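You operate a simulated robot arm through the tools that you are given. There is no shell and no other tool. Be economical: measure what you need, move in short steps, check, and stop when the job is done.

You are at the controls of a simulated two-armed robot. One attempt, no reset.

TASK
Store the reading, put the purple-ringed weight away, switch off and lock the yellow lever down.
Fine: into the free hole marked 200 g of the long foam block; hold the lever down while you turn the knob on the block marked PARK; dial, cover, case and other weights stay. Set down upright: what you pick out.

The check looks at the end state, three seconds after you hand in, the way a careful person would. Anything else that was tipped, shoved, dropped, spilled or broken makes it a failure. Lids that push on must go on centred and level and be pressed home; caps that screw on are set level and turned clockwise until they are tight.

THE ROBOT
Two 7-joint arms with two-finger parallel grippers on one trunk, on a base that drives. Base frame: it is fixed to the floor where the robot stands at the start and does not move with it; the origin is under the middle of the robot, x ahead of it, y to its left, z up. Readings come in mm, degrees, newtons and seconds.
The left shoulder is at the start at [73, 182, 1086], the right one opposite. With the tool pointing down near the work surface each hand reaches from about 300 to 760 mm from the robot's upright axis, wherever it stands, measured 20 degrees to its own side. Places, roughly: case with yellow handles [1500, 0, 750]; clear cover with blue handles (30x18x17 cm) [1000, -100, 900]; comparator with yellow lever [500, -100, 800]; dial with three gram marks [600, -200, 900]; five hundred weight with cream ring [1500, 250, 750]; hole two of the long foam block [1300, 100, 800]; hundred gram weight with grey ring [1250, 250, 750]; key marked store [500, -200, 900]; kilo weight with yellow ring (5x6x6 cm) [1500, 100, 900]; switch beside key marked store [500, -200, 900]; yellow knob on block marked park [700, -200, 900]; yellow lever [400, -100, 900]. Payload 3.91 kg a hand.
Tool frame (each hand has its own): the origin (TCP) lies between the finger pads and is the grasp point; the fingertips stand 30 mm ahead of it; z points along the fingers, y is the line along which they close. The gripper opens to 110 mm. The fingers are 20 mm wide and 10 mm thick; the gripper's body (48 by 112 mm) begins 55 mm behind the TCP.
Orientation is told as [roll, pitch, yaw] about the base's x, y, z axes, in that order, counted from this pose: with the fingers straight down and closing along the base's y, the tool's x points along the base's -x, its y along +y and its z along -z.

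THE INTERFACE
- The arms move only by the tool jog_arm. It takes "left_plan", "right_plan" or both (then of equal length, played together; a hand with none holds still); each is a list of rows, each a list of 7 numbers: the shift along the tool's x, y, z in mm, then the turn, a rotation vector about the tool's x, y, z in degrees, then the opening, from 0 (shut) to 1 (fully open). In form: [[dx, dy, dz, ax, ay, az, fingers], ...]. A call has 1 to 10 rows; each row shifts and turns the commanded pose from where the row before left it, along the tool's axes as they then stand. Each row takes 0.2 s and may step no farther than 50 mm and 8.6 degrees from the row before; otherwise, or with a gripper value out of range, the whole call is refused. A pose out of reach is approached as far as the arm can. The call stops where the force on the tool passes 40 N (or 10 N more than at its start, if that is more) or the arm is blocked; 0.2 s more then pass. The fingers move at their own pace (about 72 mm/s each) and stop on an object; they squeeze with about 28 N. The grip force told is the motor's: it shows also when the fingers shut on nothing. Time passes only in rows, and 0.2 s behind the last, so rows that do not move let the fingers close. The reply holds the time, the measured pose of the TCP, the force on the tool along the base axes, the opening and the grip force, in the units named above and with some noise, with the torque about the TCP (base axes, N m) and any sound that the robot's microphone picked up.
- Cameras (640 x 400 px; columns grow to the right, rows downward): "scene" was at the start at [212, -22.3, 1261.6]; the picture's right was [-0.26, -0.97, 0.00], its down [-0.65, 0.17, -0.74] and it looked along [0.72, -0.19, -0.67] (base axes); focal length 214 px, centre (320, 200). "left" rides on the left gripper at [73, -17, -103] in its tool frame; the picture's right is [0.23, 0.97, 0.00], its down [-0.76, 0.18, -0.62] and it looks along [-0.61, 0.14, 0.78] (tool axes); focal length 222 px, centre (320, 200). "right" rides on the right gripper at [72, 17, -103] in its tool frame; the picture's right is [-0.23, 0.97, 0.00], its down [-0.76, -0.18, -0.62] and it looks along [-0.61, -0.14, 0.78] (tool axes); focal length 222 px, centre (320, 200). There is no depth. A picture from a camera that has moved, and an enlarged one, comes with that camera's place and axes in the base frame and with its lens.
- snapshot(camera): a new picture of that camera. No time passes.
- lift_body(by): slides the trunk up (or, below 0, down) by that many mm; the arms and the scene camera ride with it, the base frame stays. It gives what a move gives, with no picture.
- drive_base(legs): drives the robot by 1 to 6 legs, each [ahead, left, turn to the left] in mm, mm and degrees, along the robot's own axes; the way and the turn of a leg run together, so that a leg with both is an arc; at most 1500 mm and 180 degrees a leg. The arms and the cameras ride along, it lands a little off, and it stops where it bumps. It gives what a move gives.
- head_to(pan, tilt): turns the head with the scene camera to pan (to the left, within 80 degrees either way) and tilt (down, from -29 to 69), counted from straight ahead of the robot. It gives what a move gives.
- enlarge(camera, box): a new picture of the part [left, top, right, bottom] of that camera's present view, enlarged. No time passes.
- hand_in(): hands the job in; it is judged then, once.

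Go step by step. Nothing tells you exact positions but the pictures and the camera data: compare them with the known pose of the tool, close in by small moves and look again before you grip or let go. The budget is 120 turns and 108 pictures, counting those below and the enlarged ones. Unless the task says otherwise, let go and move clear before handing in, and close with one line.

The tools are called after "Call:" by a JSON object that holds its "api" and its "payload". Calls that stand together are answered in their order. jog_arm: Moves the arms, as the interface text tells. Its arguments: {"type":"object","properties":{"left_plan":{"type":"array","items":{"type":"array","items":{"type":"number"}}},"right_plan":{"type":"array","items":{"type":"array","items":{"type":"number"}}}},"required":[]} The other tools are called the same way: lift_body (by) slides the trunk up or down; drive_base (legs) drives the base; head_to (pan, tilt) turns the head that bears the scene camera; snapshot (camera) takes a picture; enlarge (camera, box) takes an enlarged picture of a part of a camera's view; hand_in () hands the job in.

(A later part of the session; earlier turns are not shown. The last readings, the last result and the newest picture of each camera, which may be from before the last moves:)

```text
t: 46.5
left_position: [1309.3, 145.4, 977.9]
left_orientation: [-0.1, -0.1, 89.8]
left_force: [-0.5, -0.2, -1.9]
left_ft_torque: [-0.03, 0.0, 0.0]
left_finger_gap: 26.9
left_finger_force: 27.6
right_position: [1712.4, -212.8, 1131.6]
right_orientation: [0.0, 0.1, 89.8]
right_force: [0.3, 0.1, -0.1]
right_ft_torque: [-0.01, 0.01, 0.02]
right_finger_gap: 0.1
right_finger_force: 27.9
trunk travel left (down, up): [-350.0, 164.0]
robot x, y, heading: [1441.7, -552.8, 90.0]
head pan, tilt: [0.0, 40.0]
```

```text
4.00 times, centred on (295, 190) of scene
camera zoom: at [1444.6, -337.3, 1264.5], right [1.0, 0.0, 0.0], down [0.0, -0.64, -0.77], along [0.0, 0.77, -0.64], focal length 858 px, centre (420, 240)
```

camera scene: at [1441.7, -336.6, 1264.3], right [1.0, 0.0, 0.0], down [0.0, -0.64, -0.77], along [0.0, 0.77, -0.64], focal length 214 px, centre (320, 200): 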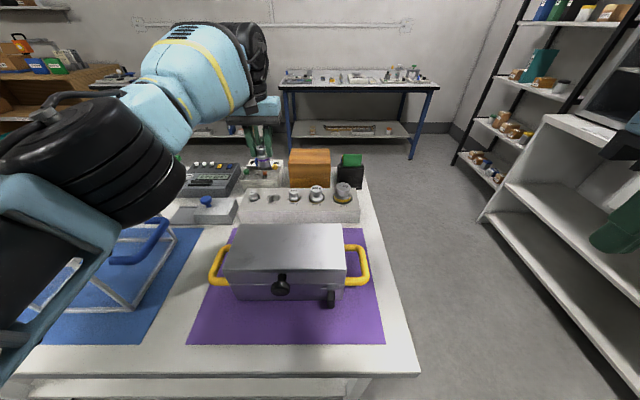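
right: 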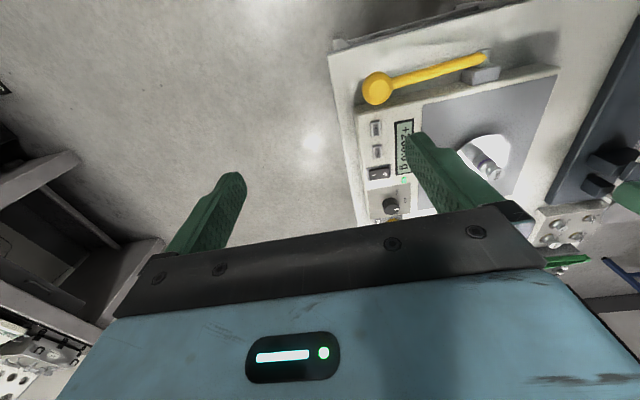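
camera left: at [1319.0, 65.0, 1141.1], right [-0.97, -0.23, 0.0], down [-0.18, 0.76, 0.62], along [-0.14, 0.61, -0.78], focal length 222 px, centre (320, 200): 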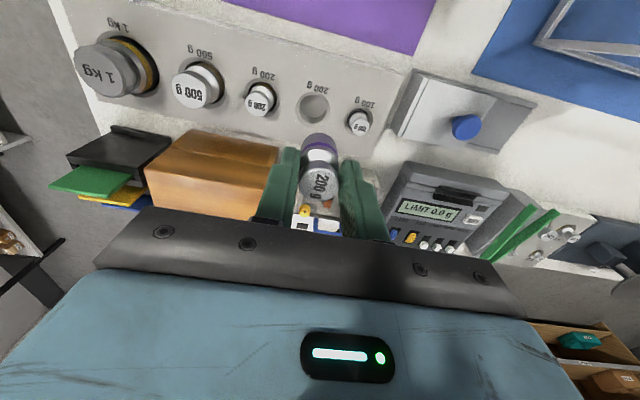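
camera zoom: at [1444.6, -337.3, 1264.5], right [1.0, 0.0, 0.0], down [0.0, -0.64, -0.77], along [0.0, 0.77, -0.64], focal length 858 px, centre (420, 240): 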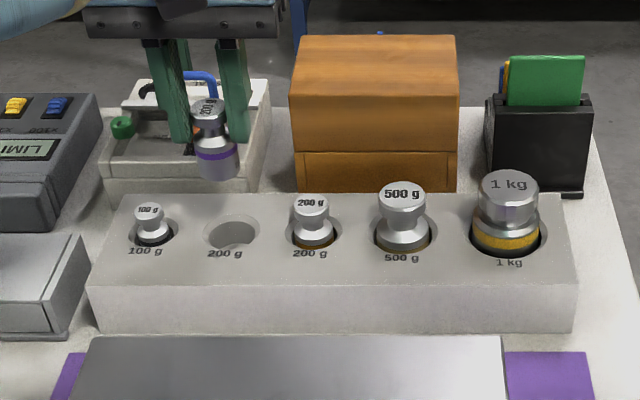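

Well aligned over the hole. I'll descend: quickly to just above the foam, then slowly.

Call:
{"api": "jog_arm", "payload": {"left_plan": [[0, -1, 20, 0, 0, 0, 0], [0, 0, 15, 0, 0, 0, 0], [0, 0, 10, 0, 0, 0, 0], [0, 0, 0, 0, 0, 0, 0]]}}

Call:
{"api": "enlarge", "payload": {"camera": "left", "box": [220, 60, 420, 220]}}

Call:
{"api": "enlarge", "payload": {"camera": "scene", "box": [215, 140, 375, 240]}}

```text
t: 47.5
left_position: [1310.4, 145.6, 932.8]
left_orientation: [0.1, -0.1, 89.9]
left_force: [-0.6, 0.6, -1.7]
left_ft_torque: [0.01, 0.01, 0.01]
left_finger_gap: 27.1
left_finger_force: 28.5
right_position: [1712.9, -212.9, 1130.7]
right_orientation: [0.0, -0.1, 89.8]
right_force: [0.0, 0.0, -0.4]
right_ft_torque: [0.01, 0.03, 0.02]
right_finger_gap: 0.0
right_finger_force: 28.3
trunk travel left (down, up): [-350.0, 164.0]
robot x, y, heading: [1442.2, -556.1, 89.8]
head pan, tilt: [0.0, 40.0]
```

```text
2.50 times, centred on (320, 140) of left
camera zoom: at [1327.0, 73.0, 1037.0], right [-0.97, -0.23, 0.0], down [-0.18, 0.76, 0.62], along [-0.14, 0.61, -0.78], focal length 555 px, centre (320, 350)
```

zoom: 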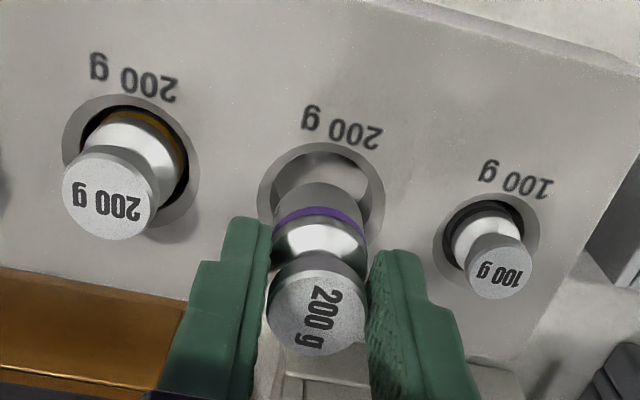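

```text
4.00 times, centred on (295, 190) of scene
camera zoom: at [1444.9, -337.4, 1264.5], right [1.0, 0.0, 0.0], down [0.0, -0.64, -0.77], along [0.0, 0.77, -0.64], focal length 858 px, centre (420, 240)
```

zoom: 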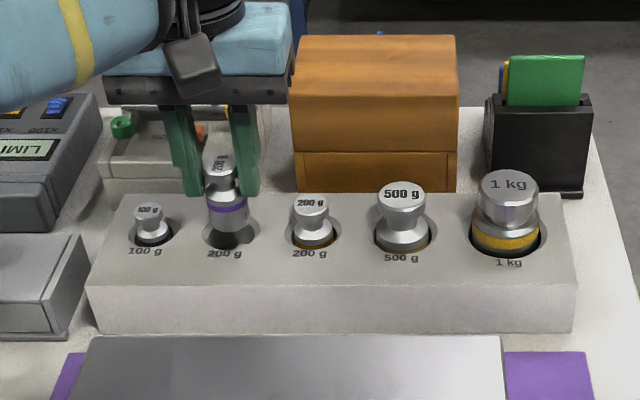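

Centred. Continuing down gently until the weight bottoms out.

Call:
{"api": "jog_arm", "payload": {"left_plan": [[0, 0, 12, 0, 0, 0, 0], [0, 0, 8, 0, 0, 0, 0], [0, 0, 5, 0, 0, 0, 0], [0, 0, 4, 0, 0, 0, 0], [0, 0, 0, 0, 0, 0, 0]]}}

Call:
{"api": "enlarge", "payload": {"camera": "left", "box": [220, 60, 420, 220]}}

```text
t: 48.7
left_position: [1309.6, 146.8, 904.3]
left_orientation: [-0.1, 0.1, 89.8]
left_force: [-0.6, 0.0, -2.4]
left_ft_torque: [-0.05, 0.02, -0.01]
left_finger_gap: 27.1
left_finger_force: 28.8
right_position: [1713.7, -212.9, 1131.2]
right_orientation: [0.0, 0.0, 89.9]
right_force: [0.0, -0.1, -0.5]
right_ft_torque: [0.03, -0.02, -0.01]
right_finger_gap: 0.0
right_finger_force: 28.1
trunk travel left (down, up): [-350.0, 164.0]
robot x, y, heading: [1441.3, -555.2, 89.5]
head pan, tilt: [0.0, 40.0]
```

```text
2.50 times, centred on (320, 140) of left
camera zoom: at [1327.2, 73.0, 1007.2], right [-0.97, -0.22, 0.0], down [-0.18, 0.76, 0.62], along [-0.14, 0.61, -0.78], focal length 555 px, centre (320, 350)
```

zoom: 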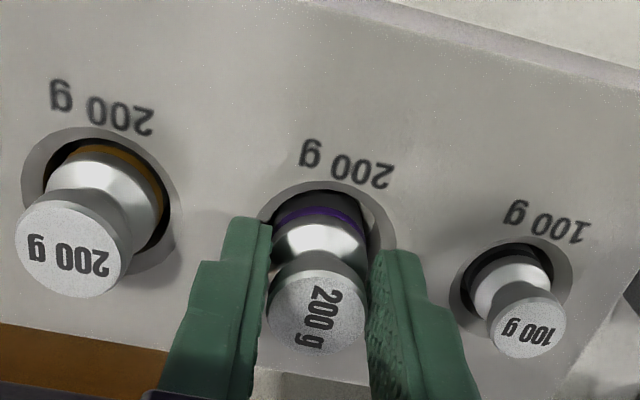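

Call:
{"api": "jog_arm", "payload": {"left_plan": [[0, 0, 2, 0, 0, 0, 0], [0, 0, 2, 0, 0, 0, 0], [0, 0, 2, 0, 0, 0, 0], [0, 0, 0, 0, 0, 0, 0]]}}

Call:
{"api": "enlarge", "payload": {"camera": "left", "box": [220, 60, 420, 220]}}

```text
t: 49.7
left_position: [1309.5, 145.7, 900.6]
left_orientation: [-0.2, -0.3, 89.9]
left_force: [-0.5, 2.2, 9.7]
left_ft_torque: [0.1, -0.02, 0.0]
left_finger_gap: 26.9
left_finger_force: 28.2
right_position: [1712.2, -213.0, 1132.1]
right_orientation: [0.0, 0.0, 89.8]
right_force: [0.0, -0.3, -0.3]
right_ft_torque: [0.0, 0.03, -0.04]
right_finger_gap: 0.0
right_finger_force: 27.7
trunk travel left (down, up): [-350.0, 164.0]
robot x, y, heading: [1443.5, -553.3, 89.9]
head pan, tilt: [0.0, 40.0]
```

```text
2.50 times, centred on (320, 140) of left
camera zoom: at [1327.0, 72.4, 1003.3], right [-0.97, -0.22, 0.0], down [-0.18, 0.76, 0.63], along [-0.14, 0.61, -0.78], focal length 555 px, centre (320, 350)
```

zoom: 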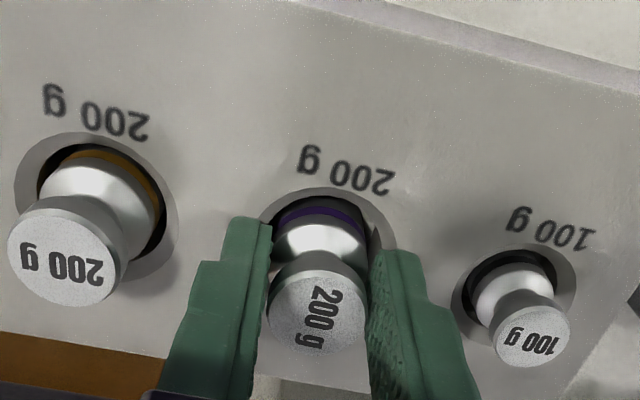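

The weight bottoms at TCP 901, as expected, and its ring depth matches its neighbour. I'll release and rise.

Call:
{"api": "jog_arm", "payload": {"left_plan": [[0, 0, -1, 0, 0, 0, 0], [0, 0, 0, 0, 0, 0, 0.4], [0, 0, 0, 0, 0, 0, 0.4], [0, 0, -10, 0, 0, 0, 0.4], [0, 0, -20, 0, 0, 0, 0.4], [0, 0, -40, 0, 0, 0, 0.4], [0, 0, -45, 0, 0, 0, 0.4]]}}

Call:
{"api": "enlarge", "payload": {"camera": "left", "box": [220, 60, 420, 220]}}

Call:
{"api": "enlarge", "payload": {"camera": "scene", "box": [215, 140, 375, 240]}}

```text
t: 51.3
left_position: [1307.5, 139.1, 1015.5]
left_orientation: [-0.1, -0.1, 89.7]
left_force: [0.1, 0.3, -0.8]
left_ft_torque: [0.03, -0.01, -0.01]
left_finger_gap: 44.0
left_finger_force: 0.0
left hand out of reach, approached as far as the arm can: row 7
right_position: [1713.3, -213.2, 1131.4]
right_orientation: [0.0, 0.0, 89.7]
right_force: [0.0, -0.1, 0.0]
right_ft_torque: [0.0, -0.03, 0.01]
right_finger_gap: 0.0
right_finger_force: 28.1
trunk travel left (down, up): [-350.0, 164.0]
robot x, y, heading: [1445.4, -556.7, 89.5]
head pan, tilt: [0.0, 40.0]
```

```text
2.50 times, centred on (320, 140) of left
camera zoom: at [1325.0, 66.8, 1118.8], right [-0.97, -0.22, 0.0], down [-0.18, 0.76, 0.62], along [-0.14, 0.61, -0.78], focal length 555 px, centre (320, 350)
```

zoom: 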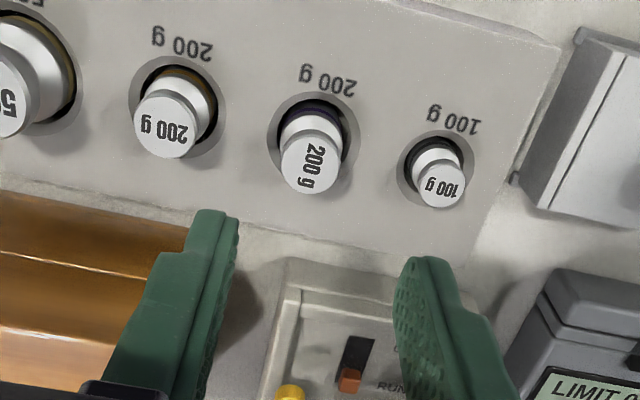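

```text
4.00 times, centred on (295, 190) of scene
camera zoom: at [1444.7, -338.2, 1264.6], right [1.0, 0.0, 0.0], down [0.0, -0.64, -0.77], along [0.0, 0.77, -0.64], focal length 858 px, centre (420, 240)
```

zoom: 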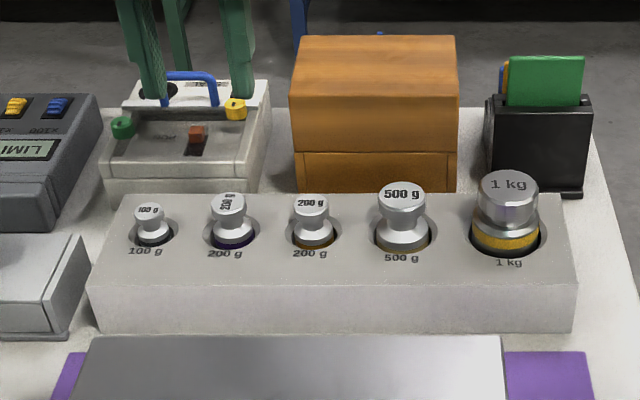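

The weight sits upright in its hole. I'll retract the left hand up and back, then strafe left along the table to the comparator.

Call:
{"api": "jog_arm", "payload": {"left_plan": [[40, 0, -10, 0, 0, 0, 0.4], [40, 0, -20, 0, 0, 0, 0.4], [40, 0, -25, 0, 0, 0, 0.4], [40, 0, -25, 0, 0, 0, 0.2], [40, 0, -25, 0, 0, 0, 0], [40, 0, -15, 0, 0, 0, 0], [30, 0, 0, 0, 0, 0, 0]]}}

Call:
{"api": "drive_base", "payload": {"legs": [[0, 920, 0]]}}

Call:
{"api": "snapshot", "payload": {"camera": "scene"}}

```text
t: 52.9
left_position: [1305.8, -131.0, 1135.3]
left_orientation: [0.0, -0.2, 90.0]
left_force: [-0.6, 0.6, -0.2]
left_ft_torque: [0.02, 0.0, 0.0]
left_finger_gap: 0.0
left_finger_force: 28.0
right_position: [1713.6, -211.9, 1132.4]
right_orientation: [0.0, -0.2, 89.8]
right_force: [0.2, -1.5, -0.2]
right_ft_torque: [0.03, 0.0, -0.01]
right_finger_gap: 0.0
right_finger_force: 28.0
trunk travel left (down, up): [-350.0, 164.0]
robot x, y, heading: [1445.8, -554.9, 89.7]
head pan, tilt: [0.0, 40.0]
```

```text
t: 61.3
left_position: [393.6, -130.0, 1134.5]
left_orientation: [0.0, -0.1, 90.1]
left_force: [-0.6, -0.3, -1.4]
left_ft_torque: [0.01, 0.03, 0.0]
left_finger_gap: 0.0
left_finger_force: 28.3
right_position: [800.5, -209.7, 1131.9]
right_orientation: [0.0, 0.0, 90.2]
right_force: [0.3, -0.4, -0.3]
right_ft_torque: [0.02, 0.0, 0.01]
right_finger_gap: 0.3
right_finger_force: 27.7
trunk travel left (down, up): [-350.0, 164.0]
robot x, y, heading: [536.0, -553.6, 90.1]
head pan, tilt: [0.0, 40.0]
```

```text
65 pictures are left
camera scene: at [532.8, -336.5, 1264.5], right [1.0, 0.0, 0.0], down [0.0, -0.64, -0.77], along [0.0, 0.77, -0.64], focal length 214 px, centre (320, 200)
```

scene: 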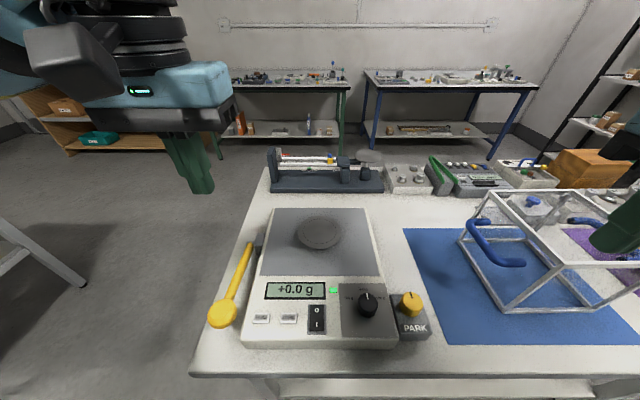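

A good view now. I'll enlarge the controls.

Call:
{"api": "enlarge", "payload": {"camera": "scene", "box": [300, 270, 440, 355]}}

Call:
{"api": "enlarge", "payload": {"camera": "scene", "box": [190, 220, 350, 350]}}

Call:
{"api": "snapshot", "payload": {"camera": "right"}}

Call:
{"api": "snapshot", "payload": {"camera": "left"}}

```text
4.57 times, centred on (370, 312) of scene
camera zoom: at [532.8, -336.5, 1264.5], right [1.0, 0.0, 0.0], down [0.0, -0.64, -0.77], along [0.0, 0.77, -0.64], focal length 980 px, centre (91, -314)
```

zoom: 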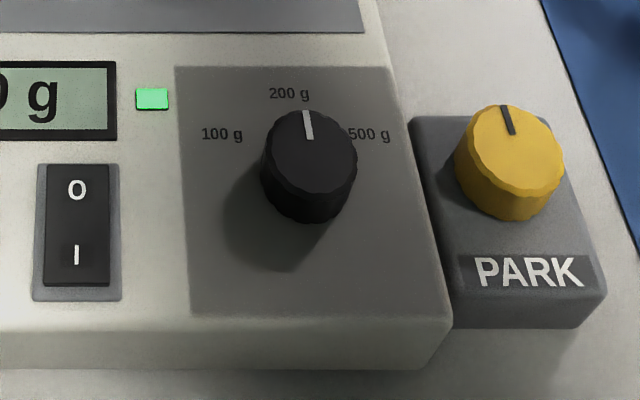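

```text
3.08 times, centred on (270, 285) of scene
camera zoom: at [532.8, -336.5, 1264.5], right [1.0, 0.0, 0.0], down [0.0, -0.64, -0.77], along [0.0, 0.77, -0.64], focal length 660 px, centre (474, -62)
```

zoom: 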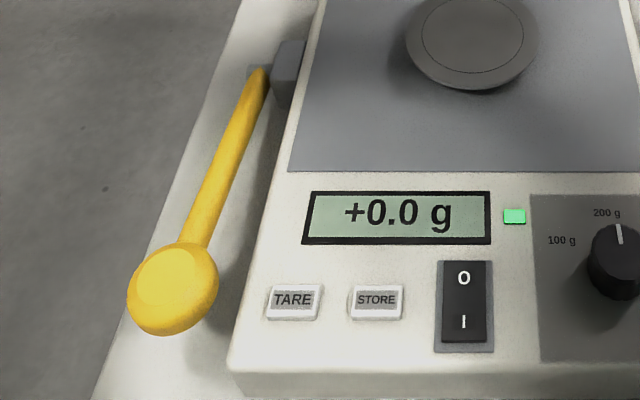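

```text
62 pictures are left
camera right: at [783.6, -282.5, 1234.9], right [-0.97, 0.23, 0.0], down [0.18, 0.76, 0.62], along [0.14, 0.61, -0.78], focal length 222 px, centre (320, 200)
```

right: 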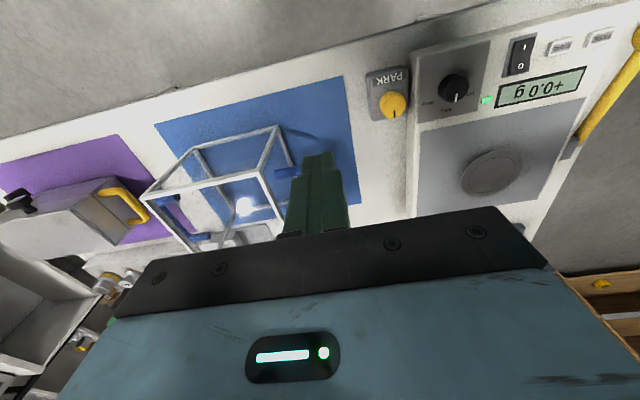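

```text
61 pictures are left
camera left: at [410.9, -202.5, 1238.2], right [-0.97, -0.23, 0.0], down [-0.18, 0.76, 0.62], along [-0.14, 0.61, -0.78], focal length 222 px, centre (320, 200)
```

left: 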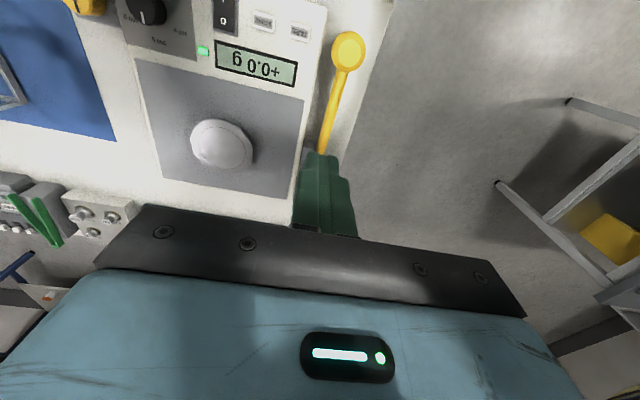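

PARK knob top is about (697, -159, 876), dia ~42 mm; the switch's O end is at about (527, -174, 880). The left hand goes above O with its fingers shut.

Call:
{"api": "jog_arm", "payload": {"left_plan": [[5.5, -16.6, 24, 0, 0, 0, 0], [5.5, -16.6, 24, 0, 0, 0, 0], [5.5, -16.6, 24, 0, 0, 0, 0], [5.5, -16.6, 24, 0, 0, 0, 0], [5.5, -16.6, 24, 0, 0, 0, 0], [5.5, -16.6, 24, 0, 0, 0, 0], [5.5, -16.6, 24, 0, 0, 0, 0], [5.5, -16.6, 24, 0, 0, 0, 0], [0, 0, 0, 0, 0, 0, 0]]}}

Call:
{"api": "enlarge", "payload": {"camera": "left", "box": [220, 60, 420, 220]}}

Call:
{"api": "snapshot", "payload": {"camera": "scene"}}

```text
t: 63.3
left_position: [526.8, -174.0, 940.7]
left_orientation: [-0.1, -0.1, 90.1]
left_force: [-0.1, 0.6, -0.4]
left_ft_torque: [-0.02, 0.02, -0.02]
left_finger_gap: 0.2
left_finger_force: 28.3
right_position: [801.3, -209.7, 1132.1]
right_orientation: [0.0, 0.0, 90.2]
right_force: [-0.5, 0.5, -0.3]
right_ft_torque: [0.04, -0.01, -0.02]
right_finger_gap: 0.1
right_finger_force: 28.2
trunk travel left (down, up): [-350.0, 164.0]
robot x, y, heading: [538.2, -552.7, 89.9]
head pan, tilt: [0.0, 40.0]
```

```text
2.50 times, centred on (320, 140) of left
camera zoom: at [544.0, -246.3, 1045.4], right [-0.97, -0.23, 0.0], down [-0.18, 0.76, 0.62], along [-0.14, 0.61, -0.78], focal length 555 px, centre (320, 350)
```

zoom: 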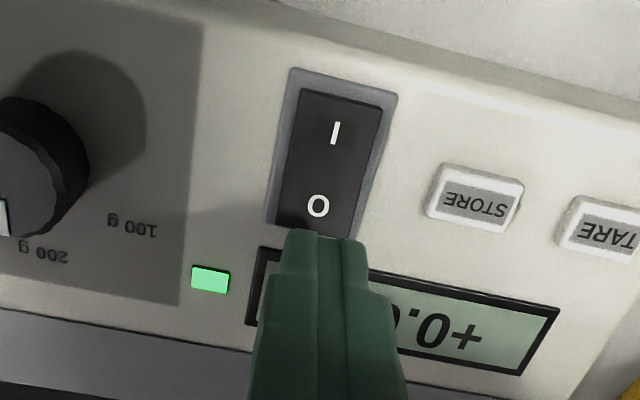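

```text
59 pictures are left
camera scene: at [532.6, -336.6, 1264.5], right [1.0, 0.0, 0.0], down [0.0, -0.64, -0.77], along [0.0, 0.77, -0.64], focal length 214 px, centre (320, 200)
```

scene: 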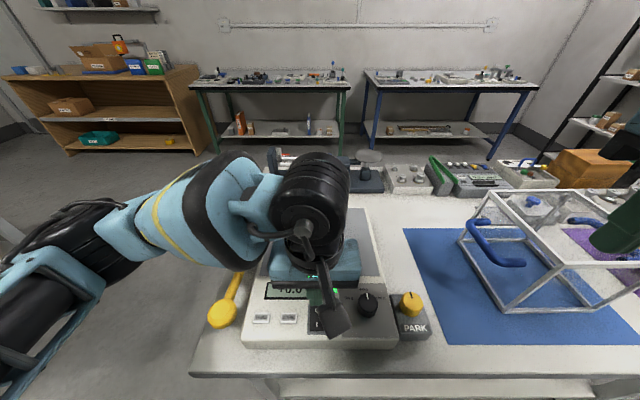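

Aligned on O. Pressing down.

Call:
{"api": "jog_arm", "payload": {"left_plan": [[-2, -1, 15, 0, 0, 0, 0], [0, 0, 10, 0, 0, 0, 0], [0, 0, 4, 0, 0, 0, 0], [0, 0, 3, 0, 0, 0, 0], [0, 0, 3, 0, 0, 0, 0], [0, 0, 3, 0, 0, 0, 0], [0, 0, 3, 0, 0, 0, 0], [0, 0, 3, 0, 0, 0, 0]]}}

Call:
{"api": "enlarge", "payload": {"camera": "left", "box": [220, 60, 420, 220]}}

```text
t: 64.5
left_position: [529.2, -170.8, 913.1]
left_orientation: [-0.5, -0.6, 90.1]
left_force: [-2.7, -3.5, 16.3]
left_ft_torque: [-0.26, 0.12, -0.02]
left_finger_gap: 0.1
left_finger_force: 28.0
right_position: [800.4, -210.0, 1130.8]
right_orientation: [-0.1, -0.1, 90.1]
right_force: [-0.1, 0.2, -0.2]
right_ft_torque: [0.01, 0.03, -0.01]
right_finger_gap: 0.1
right_finger_force: 27.8
trunk travel left (down, up): [-350.0, 164.0]
robot x, y, heading: [531.6, -550.4, 89.8]
head pan, tilt: [0.0, 40.0]
stopped in row 5 (left hand): the force on the tool passed its limit at 46 N (the readings are from after the stop); the commanded pose is now the measured one
```

```text
2.50 times, centred on (320, 140) of left
camera zoom: at [545.1, -244.0, 1016.8], right [-0.97, -0.23, -0.01], down [-0.18, 0.76, 0.63], along [-0.14, 0.61, -0.78], focal length 555 px, centre (320, 350)
```

zoom: 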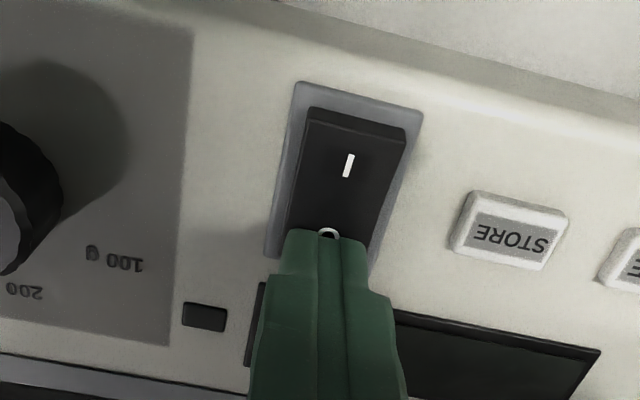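

The display is dark, so it is switched off. Now the left hand goes above the lever ball (369, -183) and the right, fingers open, above the PARK knob.

Call:
{"api": "jog_arm", "payload": {"left_plan": [[0, 0, -25, 0, 0, 0, 0], [0, 0, -35, 0, 0, 0, 0], [2, 25, -17, 0, 0, 0, 0], [2, 30, 0, 0, 0, 0, 0], [2, 35, 0, 0, 0, 0, 0], [2, 35, 0, 0, 0, 0, 0], [2, 35, 5, 0, 0, 0, 0], [2, 2, 15, 0, 0, 0, 0], [0, 0, 15, 0, 0, 0, 0], [0, 0, 0, 0, 0, 0, 0]], "right_plan": [[0, 0, 0, 0, 0, 0, 0.65], [0, 0, 0, 0, 0, 0, 0.65], [-6.4, 13, 20, 0, 0, 0, 0.65], [-6.4, 13, 20, 0, 0, 0, 0.65], [-6.4, 13, 20, 0, 0, 0, 0.65], [-6.4, 13, 20, 0, 0, 0, 0.65], [-6.4, 13, 20, 0, 0, 0, 0.65], [-6.4, 13, 20, 0, 0, 0, 0.65], [-6.4, 13, 20, 0, 0, 0, 0.65], [-6.4, 12, 20, 0, 0, 0, 0.65]]}}

Call:
{"api": "snapshot", "payload": {"camera": "left"}}

Call:
{"api": "snapshot", "payload": {"camera": "right"}}

Call:
{"api": "snapshot", "payload": {"camera": "scene"}}

```text
t: 66.7
left_position: [366.1, -182.9, 952.6]
left_orientation: [-0.4, -0.5, 90.0]
left_force: [-0.3, -0.1, -0.2]
left_ft_torque: [0.0, 0.0, -0.02]
left_finger_gap: 0.0
left_finger_force: 27.9
right_position: [697.2, -158.2, 971.0]
right_orientation: [0.0, 0.0, 90.1]
right_force: [-0.7, 0.6, -0.3]
right_ft_torque: [-0.05, -0.01, 0.0]
right_finger_gap: 71.8
right_finger_force: 0.1
trunk travel left (down, up): [-350.0, 164.0]
robot x, y, heading: [533.7, -551.3, 90.2]
head pan, tilt: [0.0, 40.0]
```

```text
57 pictures are left
camera left: at [382.7, -256.4, 1055.7], right [-0.97, -0.23, -0.01], down [-0.18, 0.76, 0.63], along [-0.14, 0.61, -0.78], focal length 222 px, centre (320, 200)
```

left: 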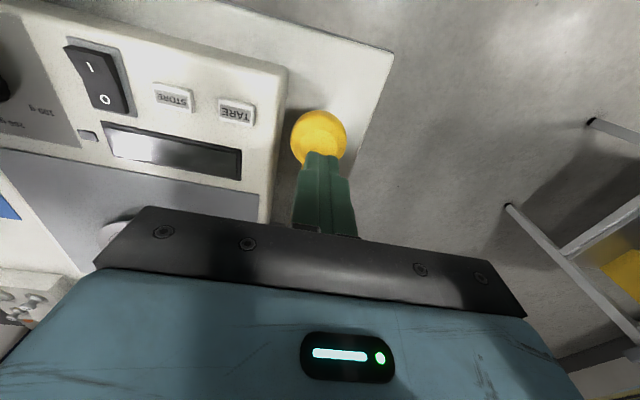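

```text
56 pictures are left
camera right: at [680.4, -230.4, 1074.4], right [-0.97, 0.23, 0.0], down [0.18, 0.76, 0.62], along [0.14, 0.61, -0.78], focal length 222 px, centre (320, 200)
```

right: 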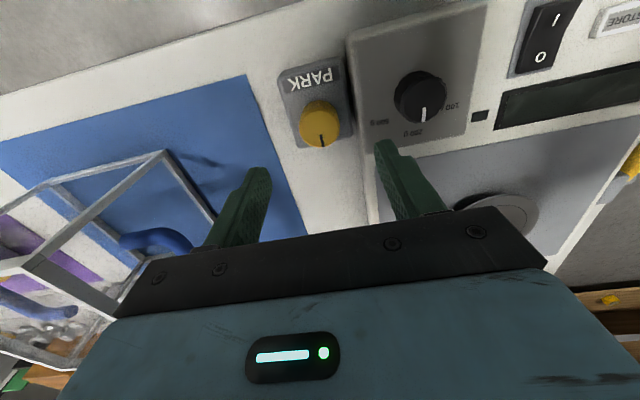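

```text
55 pictures are left
camera scene: at [532.9, -335.9, 1264.4], right [1.0, 0.0, 0.0], down [0.0, -0.64, -0.77], along [0.0, 0.77, -0.64], focal length 214 px, centre (320, 200)
```

scene: 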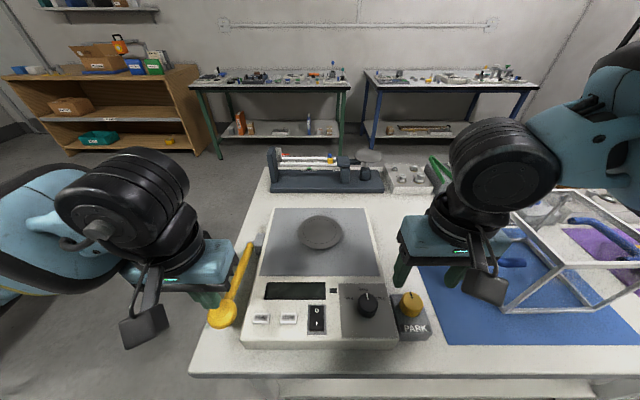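

The ball centre recomputes to (368, -186). I'll press the lever down with small steps.

Call:
{"api": "jog_arm", "payload": {"left_plan": [[3, -1, 6, 0, 0, 0, 0], [0, 0, 5, 0, 0, 0, 0], [0, 0, 5, 0, 0, 0, 0], [0, 0, 5, 0, 0, 0, 0], [0, 0, 5, 0, 0, 0, 0], [0, 0, 5, 0, 0, 0, 0], [0, 0, 0, 0, 0, 0, 0]]}}

Call:
{"api": "enlarge", "payload": {"camera": "left", "box": [220, 60, 420, 220]}}

Call:
{"api": "enlarge", "payload": {"camera": "right", "box": [220, 40, 460, 240]}}

```text
t: 68.2
left_position: [368.0, -186.7, 922.8]
left_orientation: [-0.5, -0.6, 90.1]
left_force: [-0.1, -1.6, 3.5]
left_ft_torque: [0.0, 0.01, 0.03]
left_finger_gap: 0.0
left_finger_force: 27.7
right_position: [696.5, -159.7, 971.5]
right_orientation: [0.0, 0.0, 90.1]
right_force: [-0.7, -0.1, 0.0]
right_ft_torque: [0.01, 0.05, -0.02]
right_finger_gap: 71.5
right_finger_force: 0.0
trunk travel left (down, up): [-350.0, 164.0]
robot x, y, heading: [534.7, -552.8, 90.0]
head pan, tilt: [0.0, 40.0]
```

```text
2.50 times, centred on (320, 140) of left
camera zoom: at [384.4, -259.2, 1025.5], right [-0.97, -0.23, -0.01], down [-0.18, 0.76, 0.63], along [-0.14, 0.61, -0.78], focal length 555 px, centre (320, 350)
```

zoom: 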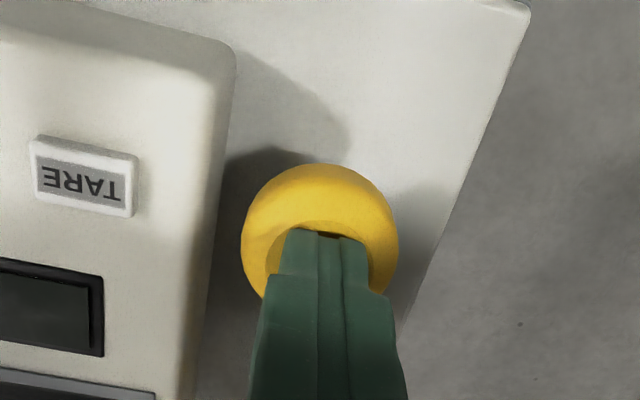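

```text
2.00 times, centred on (340, 140) of right
camera zoom: at [680.7, -231.3, 1075.0], right [-0.97, 0.23, 0.0], down [0.18, 0.76, 0.62], along [0.14, 0.61, -0.78], focal length 444 px, centre (280, 320)
```

zoom: 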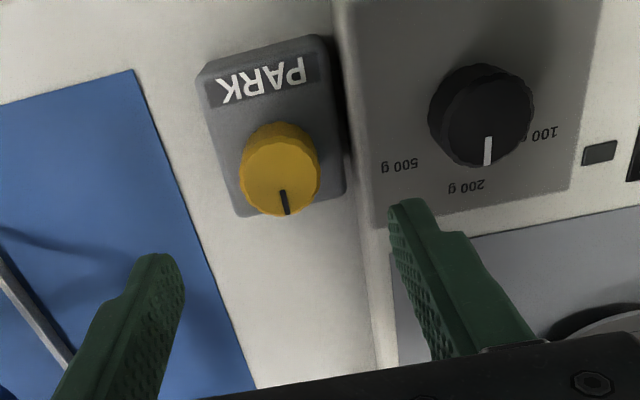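

The lever moves with light force. I'll press on down, and the right hand descends to just above the PARK knob.

Call:
{"api": "jog_arm", "payload": {"left_plan": [[0, 0, 5, 0, 0, 0, 0], [0, 0, 5, 0, 0, 0, 0], [0, 0, 5, 0, 0, 0, 0], [0, 0, 5, 0, 0, 0, 0], [0, 0, 4, 0, 0, 0, 0], [0, 0, 0, 0, 0, 0, 0]], "right_plan": [[-1, 0, 15, 0, 0, 0, 0.65], [-1, 0, 15, 0, 0, 0, 0.65], [0, 0, 10, 0, 0, 0, 0.65], [0, 0, 10, 0, 0, 0, 0.65], [0, 0, 10, 0, 0, 0, 0.65], [0, 0, 0, 0, 0, 0, 0.65]]}}

Call:
{"api": "enlarge", "payload": {"camera": "left", "box": [220, 60, 420, 220]}}

Call:
{"api": "enlarge", "payload": {"camera": "right", "box": [220, 40, 460, 240]}}

```text
t: 69.7
left_position: [367.5, -185.3, 898.6]
left_orientation: [-0.4, -0.5, 90.1]
left_force: [1.1, -2.4, 5.6]
left_ft_torque: [0.01, 0.04, -0.04]
left_finger_gap: 0.0
left_finger_force: 28.2
right_position: [697.5, -158.0, 910.7]
right_orientation: [0.0, -0.1, 90.2]
right_force: [-0.1, 0.2, 0.9]
right_ft_torque: [-0.01, 0.0, 0.01]
right_finger_gap: 71.6
right_finger_force: 0.0
trunk travel left (down, up): [-350.0, 164.0]
robot x, y, heading: [535.6, -554.7, 90.3]
head pan, tilt: [0.0, 40.0]
```

```text
2.50 times, centred on (320, 140) of left
camera zoom: at [384.3, -259.3, 1001.5], right [-0.97, -0.23, -0.01], down [-0.18, 0.76, 0.63], along [-0.14, 0.61, -0.78], focal length 555 px, centre (320, 350)
```

zoom: 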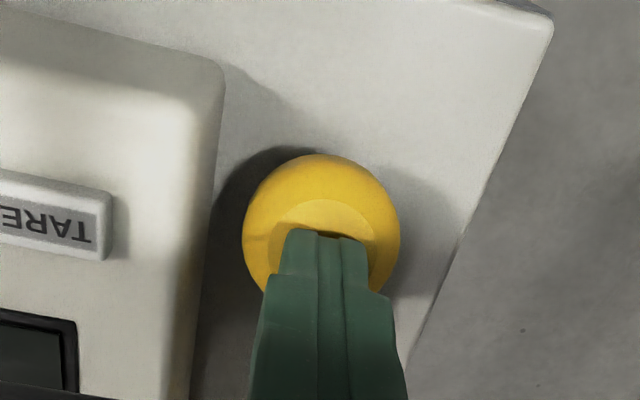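

```text
2.00 times, centred on (340, 140) of right
camera zoom: at [680.8, -230.0, 1015.0], right [-0.97, 0.23, 0.0], down [0.18, 0.76, 0.62], along [0.14, 0.61, -0.78], focal length 444 px, centre (280, 320)
```

zoom: 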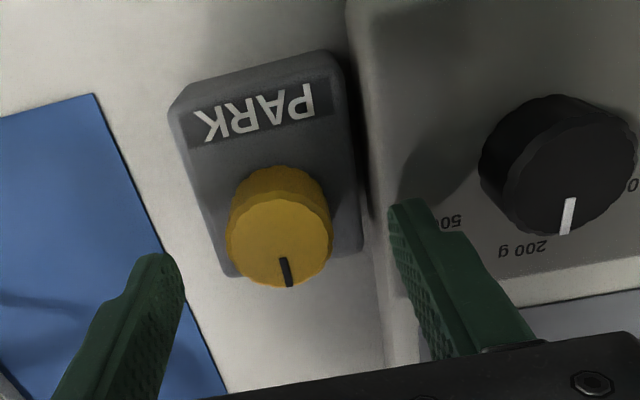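

Knob is at (698, -158), top 880, dia ~36. The lever has not reached its stop yet, so I'll keep pressing while the right hand narrows its opening and lowers around the knob.

Call:
{"api": "jog_arm", "payload": {"left_plan": [[0, 0, 2, 0, 0, 0, 0], [0, 0, 2, 0, 0, 0, 0], [0, 0, 2, 0, 0, 0, 0], [0, 0, 2, 0, 0, 0, 0], [0, 0, 0, 0, 0, 0, 0]], "right_plan": [[0, -1, 0, 0, 0, 0, 0.43], [0, 0, 0, 0, 0, 0, 0.43], [0, 0, 5, 0, 0, 0, 0.43], [0, 0, 5, 0, 0, 0, 0.43], [0, 0, 0, 0, 0, 0, 0.43]]}}

Call:
{"api": "enlarge", "payload": {"camera": "left", "box": [220, 60, 420, 220]}}

Call:
{"api": "enlarge", "payload": {"camera": "right", "box": [220, 40, 460, 240]}}

```text
t: 70.8
left_position: [367.5, -185.3, 893.9]
left_orientation: [-0.5, -1.0, 90.0]
left_force: [-2.2, -8.5, 21.4]
left_ft_torque: [-0.03, 0.06, 0.15]
left_finger_gap: 0.0
left_finger_force: 28.2
right_position: [697.5, -157.5, 901.7]
right_orientation: [0.0, -0.2, 90.0]
right_force: [-0.8, -0.1, -0.2]
right_ft_torque: [-0.01, -0.01, -0.02]
right_finger_gap: 47.4
right_finger_force: 0.2
trunk travel left (down, up): [-350.0, 164.0]
robot x, y, heading: [536.4, -552.5, 90.4]
head pan, tilt: [0.0, 40.0]
stopped in row 5 (left hand): the force on the tool passed its limit at 41 N (the readings are from after the stop); the commanded pose is now the measured one
```

```text
2.50 times, centred on (320, 140) of left
camera zoom: at [383.9, -260.5, 996.5], right [-0.97, -0.23, -0.01], down [-0.18, 0.75, 0.64], along [-0.13, 0.62, -0.77], focal length 555 px, centre (320, 350)
```

zoom: 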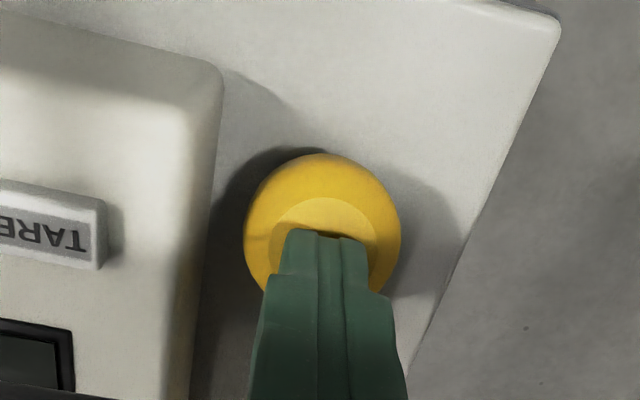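

```text
2.00 times, centred on (340, 140) of right
camera zoom: at [681.0, -230.6, 1005.0], right [-0.97, 0.23, 0.0], down [0.18, 0.76, 0.63], along [0.14, 0.61, -0.78], focal length 444 px, centre (280, 320)
```

zoom: 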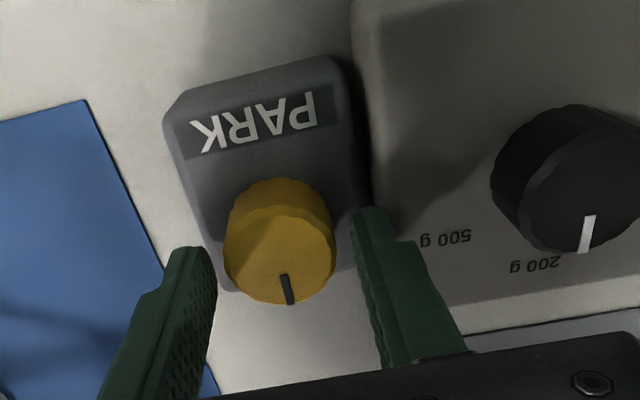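

The lever is at its stop (21 N). The right hand lowers 3 mm and closes on the knob.

Call:
{"api": "jog_arm", "payload": {"right_plan": [[0, 0, 3, 0, 0, 0, 0.43], [0, 0, 0, 0, 0, 0, 0.2], [0, 0, 0, 0, 0, 0, 0], [0, 0, 0, 0, 0, 0, 0]]}}

Call:
{"api": "enlarge", "payload": {"camera": "right", "box": [220, 40, 460, 240]}}

```text
t: 71.8
left_position: [367.8, -185.7, 893.7]
left_orientation: [-0.7, -1.0, 90.1]
left_force: [1.8, -9.8, 36.0]
left_ft_torque: [0.08, 0.03, -0.35]
left_finger_gap: 0.0
left_finger_force: 28.4
right_position: [697.6, -158.2, 898.0]
right_orientation: [0.1, -0.3, 90.1]
right_force: [-10.3, 1.4, -4.2]
right_ft_torque: [-0.54, -0.07, -0.03]
right_finger_gap: 35.8
right_finger_force: 45.1
trunk travel left (down, up): [-350.0, 164.0]
robot x, y, heading: [535.8, -553.1, 89.9]
head pan, tilt: [0.0, 40.0]
```

```text
2.00 times, centred on (340, 140) of right
camera zoom: at [680.5, -230.8, 1002.3], right [-0.97, 0.23, 0.0], down [0.18, 0.76, 0.63], along [0.14, 0.61, -0.78], focal length 444 px, centre (280, 320)
```

zoom: 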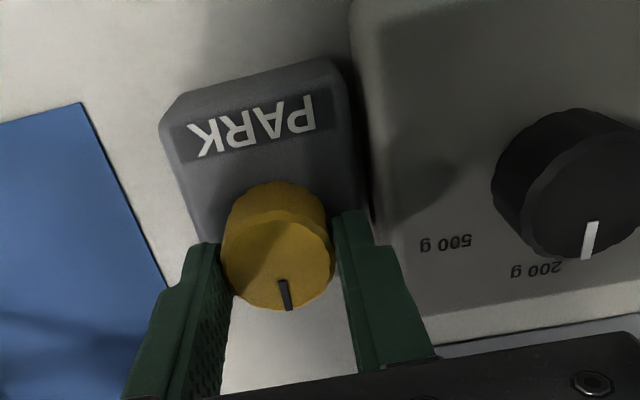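

Gripped (35.8 mm). Turning clockwise 40° while holding the lever, then checking.

Call:
{"api": "jog_arm", "payload": {"left_plan": [[0, 0, -0.5, 0, 0, 0, 0], [0, 0, 0, 0, 0, 0, 0], [0, 0, 0, 0, 0, 0, 0], [0, 0, 0, 0, 0, 0, 0], [0, 0, 0, 0, 0, 0, 0]], "right_plan": [[0, 0.7, 0, 0, 0, 8, 0], [0, 0, 0, 0, 0, 8, 0], [0, 0, 0, 0, 0, 8, 0], [0, 0, 0, 0, 0, 8, 0], [0, 0, 0, 0, 0, 8, 0]]}}

Call:
{"api": "enlarge", "payload": {"camera": "right", "box": [220, 40, 460, 240]}}

```text
t: 73.0
left_position: [367.8, -185.5, 893.9]
left_orientation: [-0.1, -1.0, 90.3]
left_force: [-8.6, -6.8, 28.8]
left_ft_torque: [0.07, 0.29, -0.13]
left_finger_gap: 0.0
left_finger_force: 28.1
right_position: [697.1, -158.4, 899.0]
right_orientation: [0.0, -0.2, 49.9]
right_force: [12.8, -0.8, 9.0]
right_ft_torque: [-1.02, -0.31, -0.01]
right_finger_gap: 35.5
right_finger_force: 44.7
trunk travel left (down, up): [-350.0, 164.0]
robot x, y, heading: [534.0, -552.0, 90.2]
head pan, tilt: [0.0, 40.0]
```

```text
2.00 times, centred on (340, 140) of right
camera zoom: at [638.7, -203.3, 1002.3], right [-0.6, 0.8, 0.0], down [0.63, 0.47, 0.63], along [0.5, 0.38, -0.78], focal length 444 px, centre (280, 320)
```

zoom: 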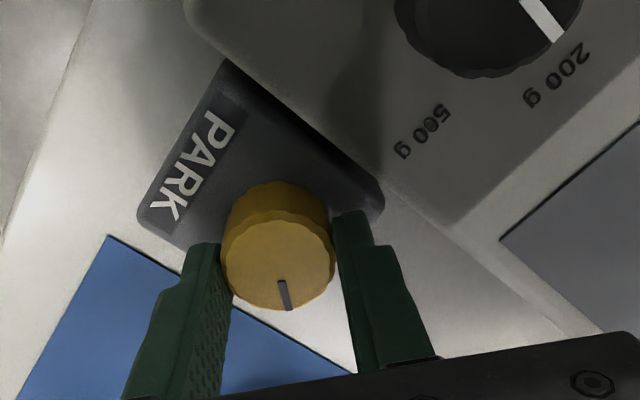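

The knob turns along freely. Continuing another 48°.

Call:
{"api": "jog_arm", "payload": {"left_plan": [[0, 0, 0, 0, 0, 0, 0], [0, 0, 0, 0, 0, 0, 0], [0, 0, 0, 0, 0, 0, 0], [0, 0, 0, 0, 0, 0, 0], [0, 0, 0, 0, 0, 0, 0], [0, 0, 0, 0, 0, 0, 0]], "right_plan": [[0, 0, 0, 0, 0, 8, 0], [0, 0, 0, 0, 0, 8, 0], [0, 0, 0, 0, 0, 8, 0], [0, 0, 0, 0, 0, 8, 0], [0, 0, 0, 0, 0, 8, 0], [0, 0, 0, 0, 0, 8, 0]]}}

Call:
{"api": "enlarge", "payload": {"camera": "right", "box": [220, 40, 460, 240]}}

Call:
{"api": "snapshot", "payload": {"camera": "scene"}}

```text
t: 74.4
left_position: [369.0, -186.5, 894.9]
left_orientation: [-0.4, -1.0, 90.1]
left_force: [-3.2, 1.4, 18.1]
left_ft_torque: [0.22, 0.1, 0.04]
left_finger_gap: 0.0
left_finger_force: 27.6
right_position: [698.5, -160.0, 898.7]
right_orientation: [0.0, -0.2, 2.0]
right_force: [19.8, -16.1, 21.9]
right_ft_torque: [-0.91, -0.93, 0.05]
right_finger_gap: 35.6
right_finger_force: 45.3
trunk travel left (down, up): [-350.0, 164.0]
robot x, y, heading: [536.0, -554.9, 90.4]
head pan, tilt: [0.0, 40.0]
```

```text
2.00 times, centred on (340, 140) of right
camera zoom: at [626.0, -145.8, 1002.2], right [0.19, 0.98, 0.0], down [0.77, -0.15, 0.63], along [0.61, -0.12, -0.78], focal length 444 px, centre (280, 320)
```

zoom: 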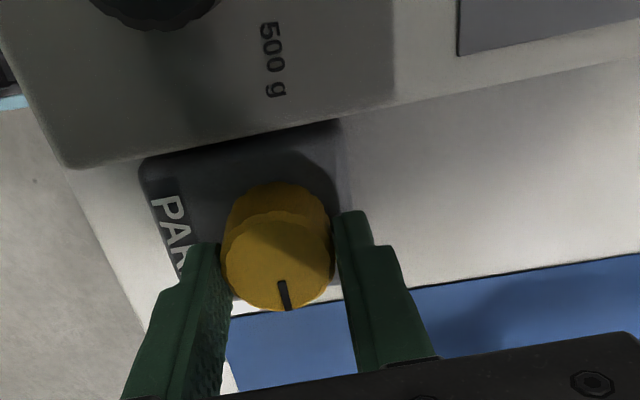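

```text
45 pictures are left
camera scene: at [534.6, -340.2, 1265.2], right [1.0, 0.0, 0.0], down [0.0, -0.64, -0.77], along [0.0, 0.77, -0.64], focal length 214 px, centre (320, 200)
```

scene: 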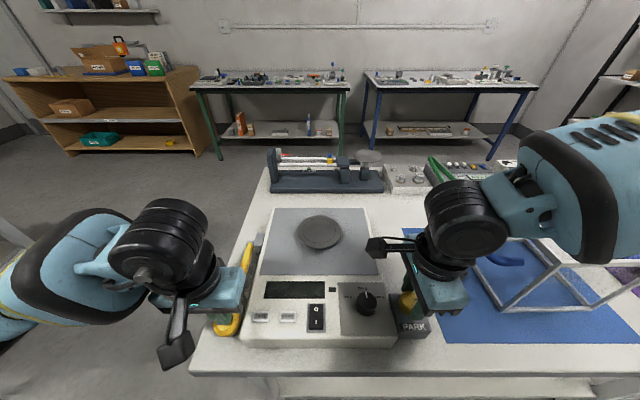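

Turned about 88° clockwise so far with no stop. I'll ease the side load and go a few degrees more, watching torque.

Call:
{"api": "jog_arm", "payload": {"right_plan": [[-1, -1, -0.5, 0, 0, 4, 0], [0, 0, 0, 0, 0, 4, 0], [0, 0, 0, 0, 0, 4, 0]]}}

Call:
{"api": "enlarge", "payload": {"camera": "right", "box": [220, 40, 460, 240]}}

```text
t: 75.2
left_position: [369.3, -187.3, 895.6]
left_orientation: [-0.8, -1.1, 90.0]
left_force: [-2.4, -6.0, 10.6]
left_ft_torque: [-0.08, 0.09, -0.01]
left_finger_gap: 0.0
left_finger_force: 28.0
right_position: [704.2, -160.1, 899.9]
right_orientation: [-1.1, 0.3, -6.9]
right_force: [0.2, -7.3, 0.9]
right_ft_torque: [0.37, -0.14, 0.08]
right_finger_gap: 35.2
right_finger_force: 44.8
right hand out of reach, approached as far as the arm can: row 2, 3
trunk travel left (down, up): [-350.0, 164.0]
robot x, y, heading: [533.8, -552.9, 90.0]
head pan, tilt: [0.0, 40.0]
stopped in row 3 (right hand): the force on the tool passed its limit at 56 N (the readings are from after the stop); the commanded pose is now the measured one
```

```text
2.00 times, centred on (340, 140) of right
camera zoom: at [634.3, -133.1, 1004.0], right [0.34, 0.94, -0.02], down [0.74, -0.26, 0.62], along [0.58, -0.23, -0.78], focal length 444 px, centre (280, 320)
```

zoom: 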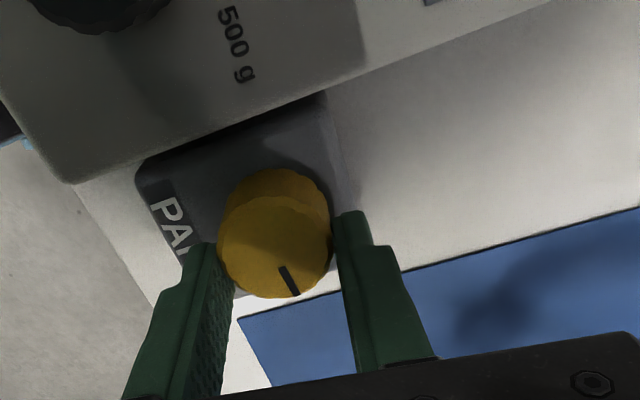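

The hand hit its wrist limit while the knob stayed near 90° (pointer along +x). I'll test the lock by easing the left hand up a little.

Call:
{"api": "jog_arm", "payload": {"left_plan": [[0, 0, -4, 0, 0, 0, 0], [0, 0, -8, 0, 0, 0, 0], [0, 0, 0, 0, 0, 0, 0]]}}

Call:
{"api": "enlarge", "payload": {"camera": "left", "box": [220, 60, 420, 220]}}

Call:
{"api": "enlarge", "payload": {"camera": "scene", "box": [190, 220, 350, 350]}}

```text
t: 76.0
left_position: [368.9, -186.2, 905.7]
left_orientation: [-0.7, -0.9, 90.1]
left_force: [-0.1, 0.5, -1.0]
left_ft_torque: [-0.03, 0.0, 0.01]
left_finger_gap: 0.0
left_finger_force: 27.8
right_position: [703.0, -160.4, 900.0]
right_orientation: [-1.2, 0.3, -6.9]
right_force: [0.1, -17.5, 6.4]
right_ft_torque: [0.06, 0.23, 0.13]
right_finger_gap: 35.1
right_finger_force: 45.1
trunk travel left (down, up): [-350.0, 164.0]
robot x, y, heading: [530.5, -551.3, 90.1]
head pan, tilt: [0.0, 40.0]
```

```text
2.50 times, centred on (320, 140) of left
camera zoom: at [384.1, -261.0, 1008.3], right [-0.97, -0.23, -0.02], down [-0.19, 0.75, 0.63], along [-0.13, 0.62, -0.77], focal length 555 px, centre (320, 350)
```

zoom: 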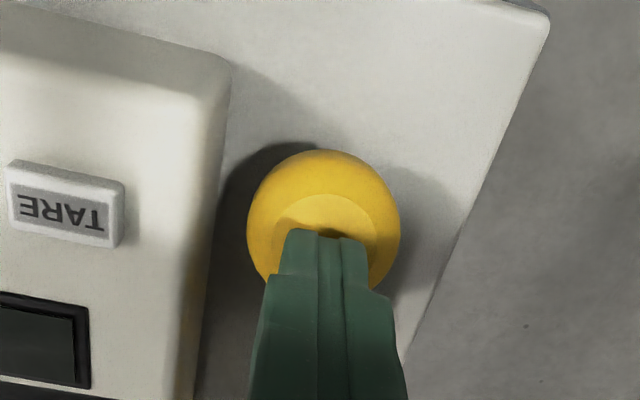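

```text
3.08 times, centred on (270, 285) of scene
camera zoom: at [532.1, -339.3, 1264.9], right [1.0, 0.0, 0.0], down [0.0, -0.64, -0.77], along [0.0, 0.77, -0.64], focal length 660 px, centre (474, -62)
```

zoom: 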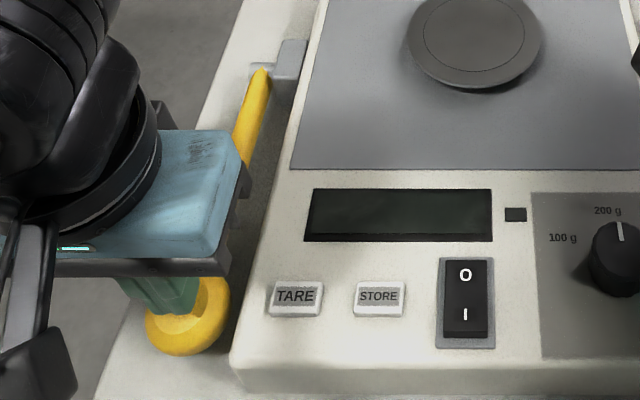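

Force fell to zero, so the ball seems to stay. I'll raise further to confirm.

Call:
{"api": "jog_arm", "payload": {"left_plan": [[0, 0, -15, 0, 0, 0, 0], [0, 0, -20, 0, 0, 0, 0], [0, 0, 0, 0, 0, 0, 0]]}}

Call:
{"api": "enlarge", "payload": {"camera": "left", "box": [220, 60, 420, 220]}}

```text
t: 76.8
left_position: [367.4, -187.5, 940.8]
left_orientation: [-0.8, -1.0, 90.0]
left_force: [0.4, -0.1, 0.6]
left_ft_torque: [-0.02, -0.03, 0.02]
left_finger_gap: 0.1
left_finger_force: 27.8
right_position: [704.2, -161.4, 901.0]
right_orientation: [-1.0, 0.2, -7.0]
right_force: [-0.8, -22.1, 2.9]
right_ft_torque: [0.1, 0.21, 0.14]
right_finger_gap: 35.1
right_finger_force: 45.0
trunk travel left (down, up): [-350.0, 164.0]
robot x, y, heading: [532.5, -551.4, 90.1]
head pan, tilt: [0.0, 40.0]
```

```text
2.50 times, centred on (320, 140) of left
camera zoom: at [383.1, -261.9, 1044.1], right [-0.97, -0.23, -0.02], down [-0.19, 0.75, 0.63], along [-0.13, 0.62, -0.77], focal length 555 px, centre (320, 350)
```

zoom: 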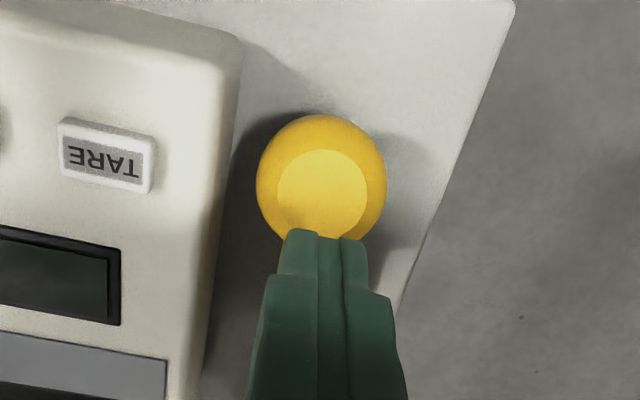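

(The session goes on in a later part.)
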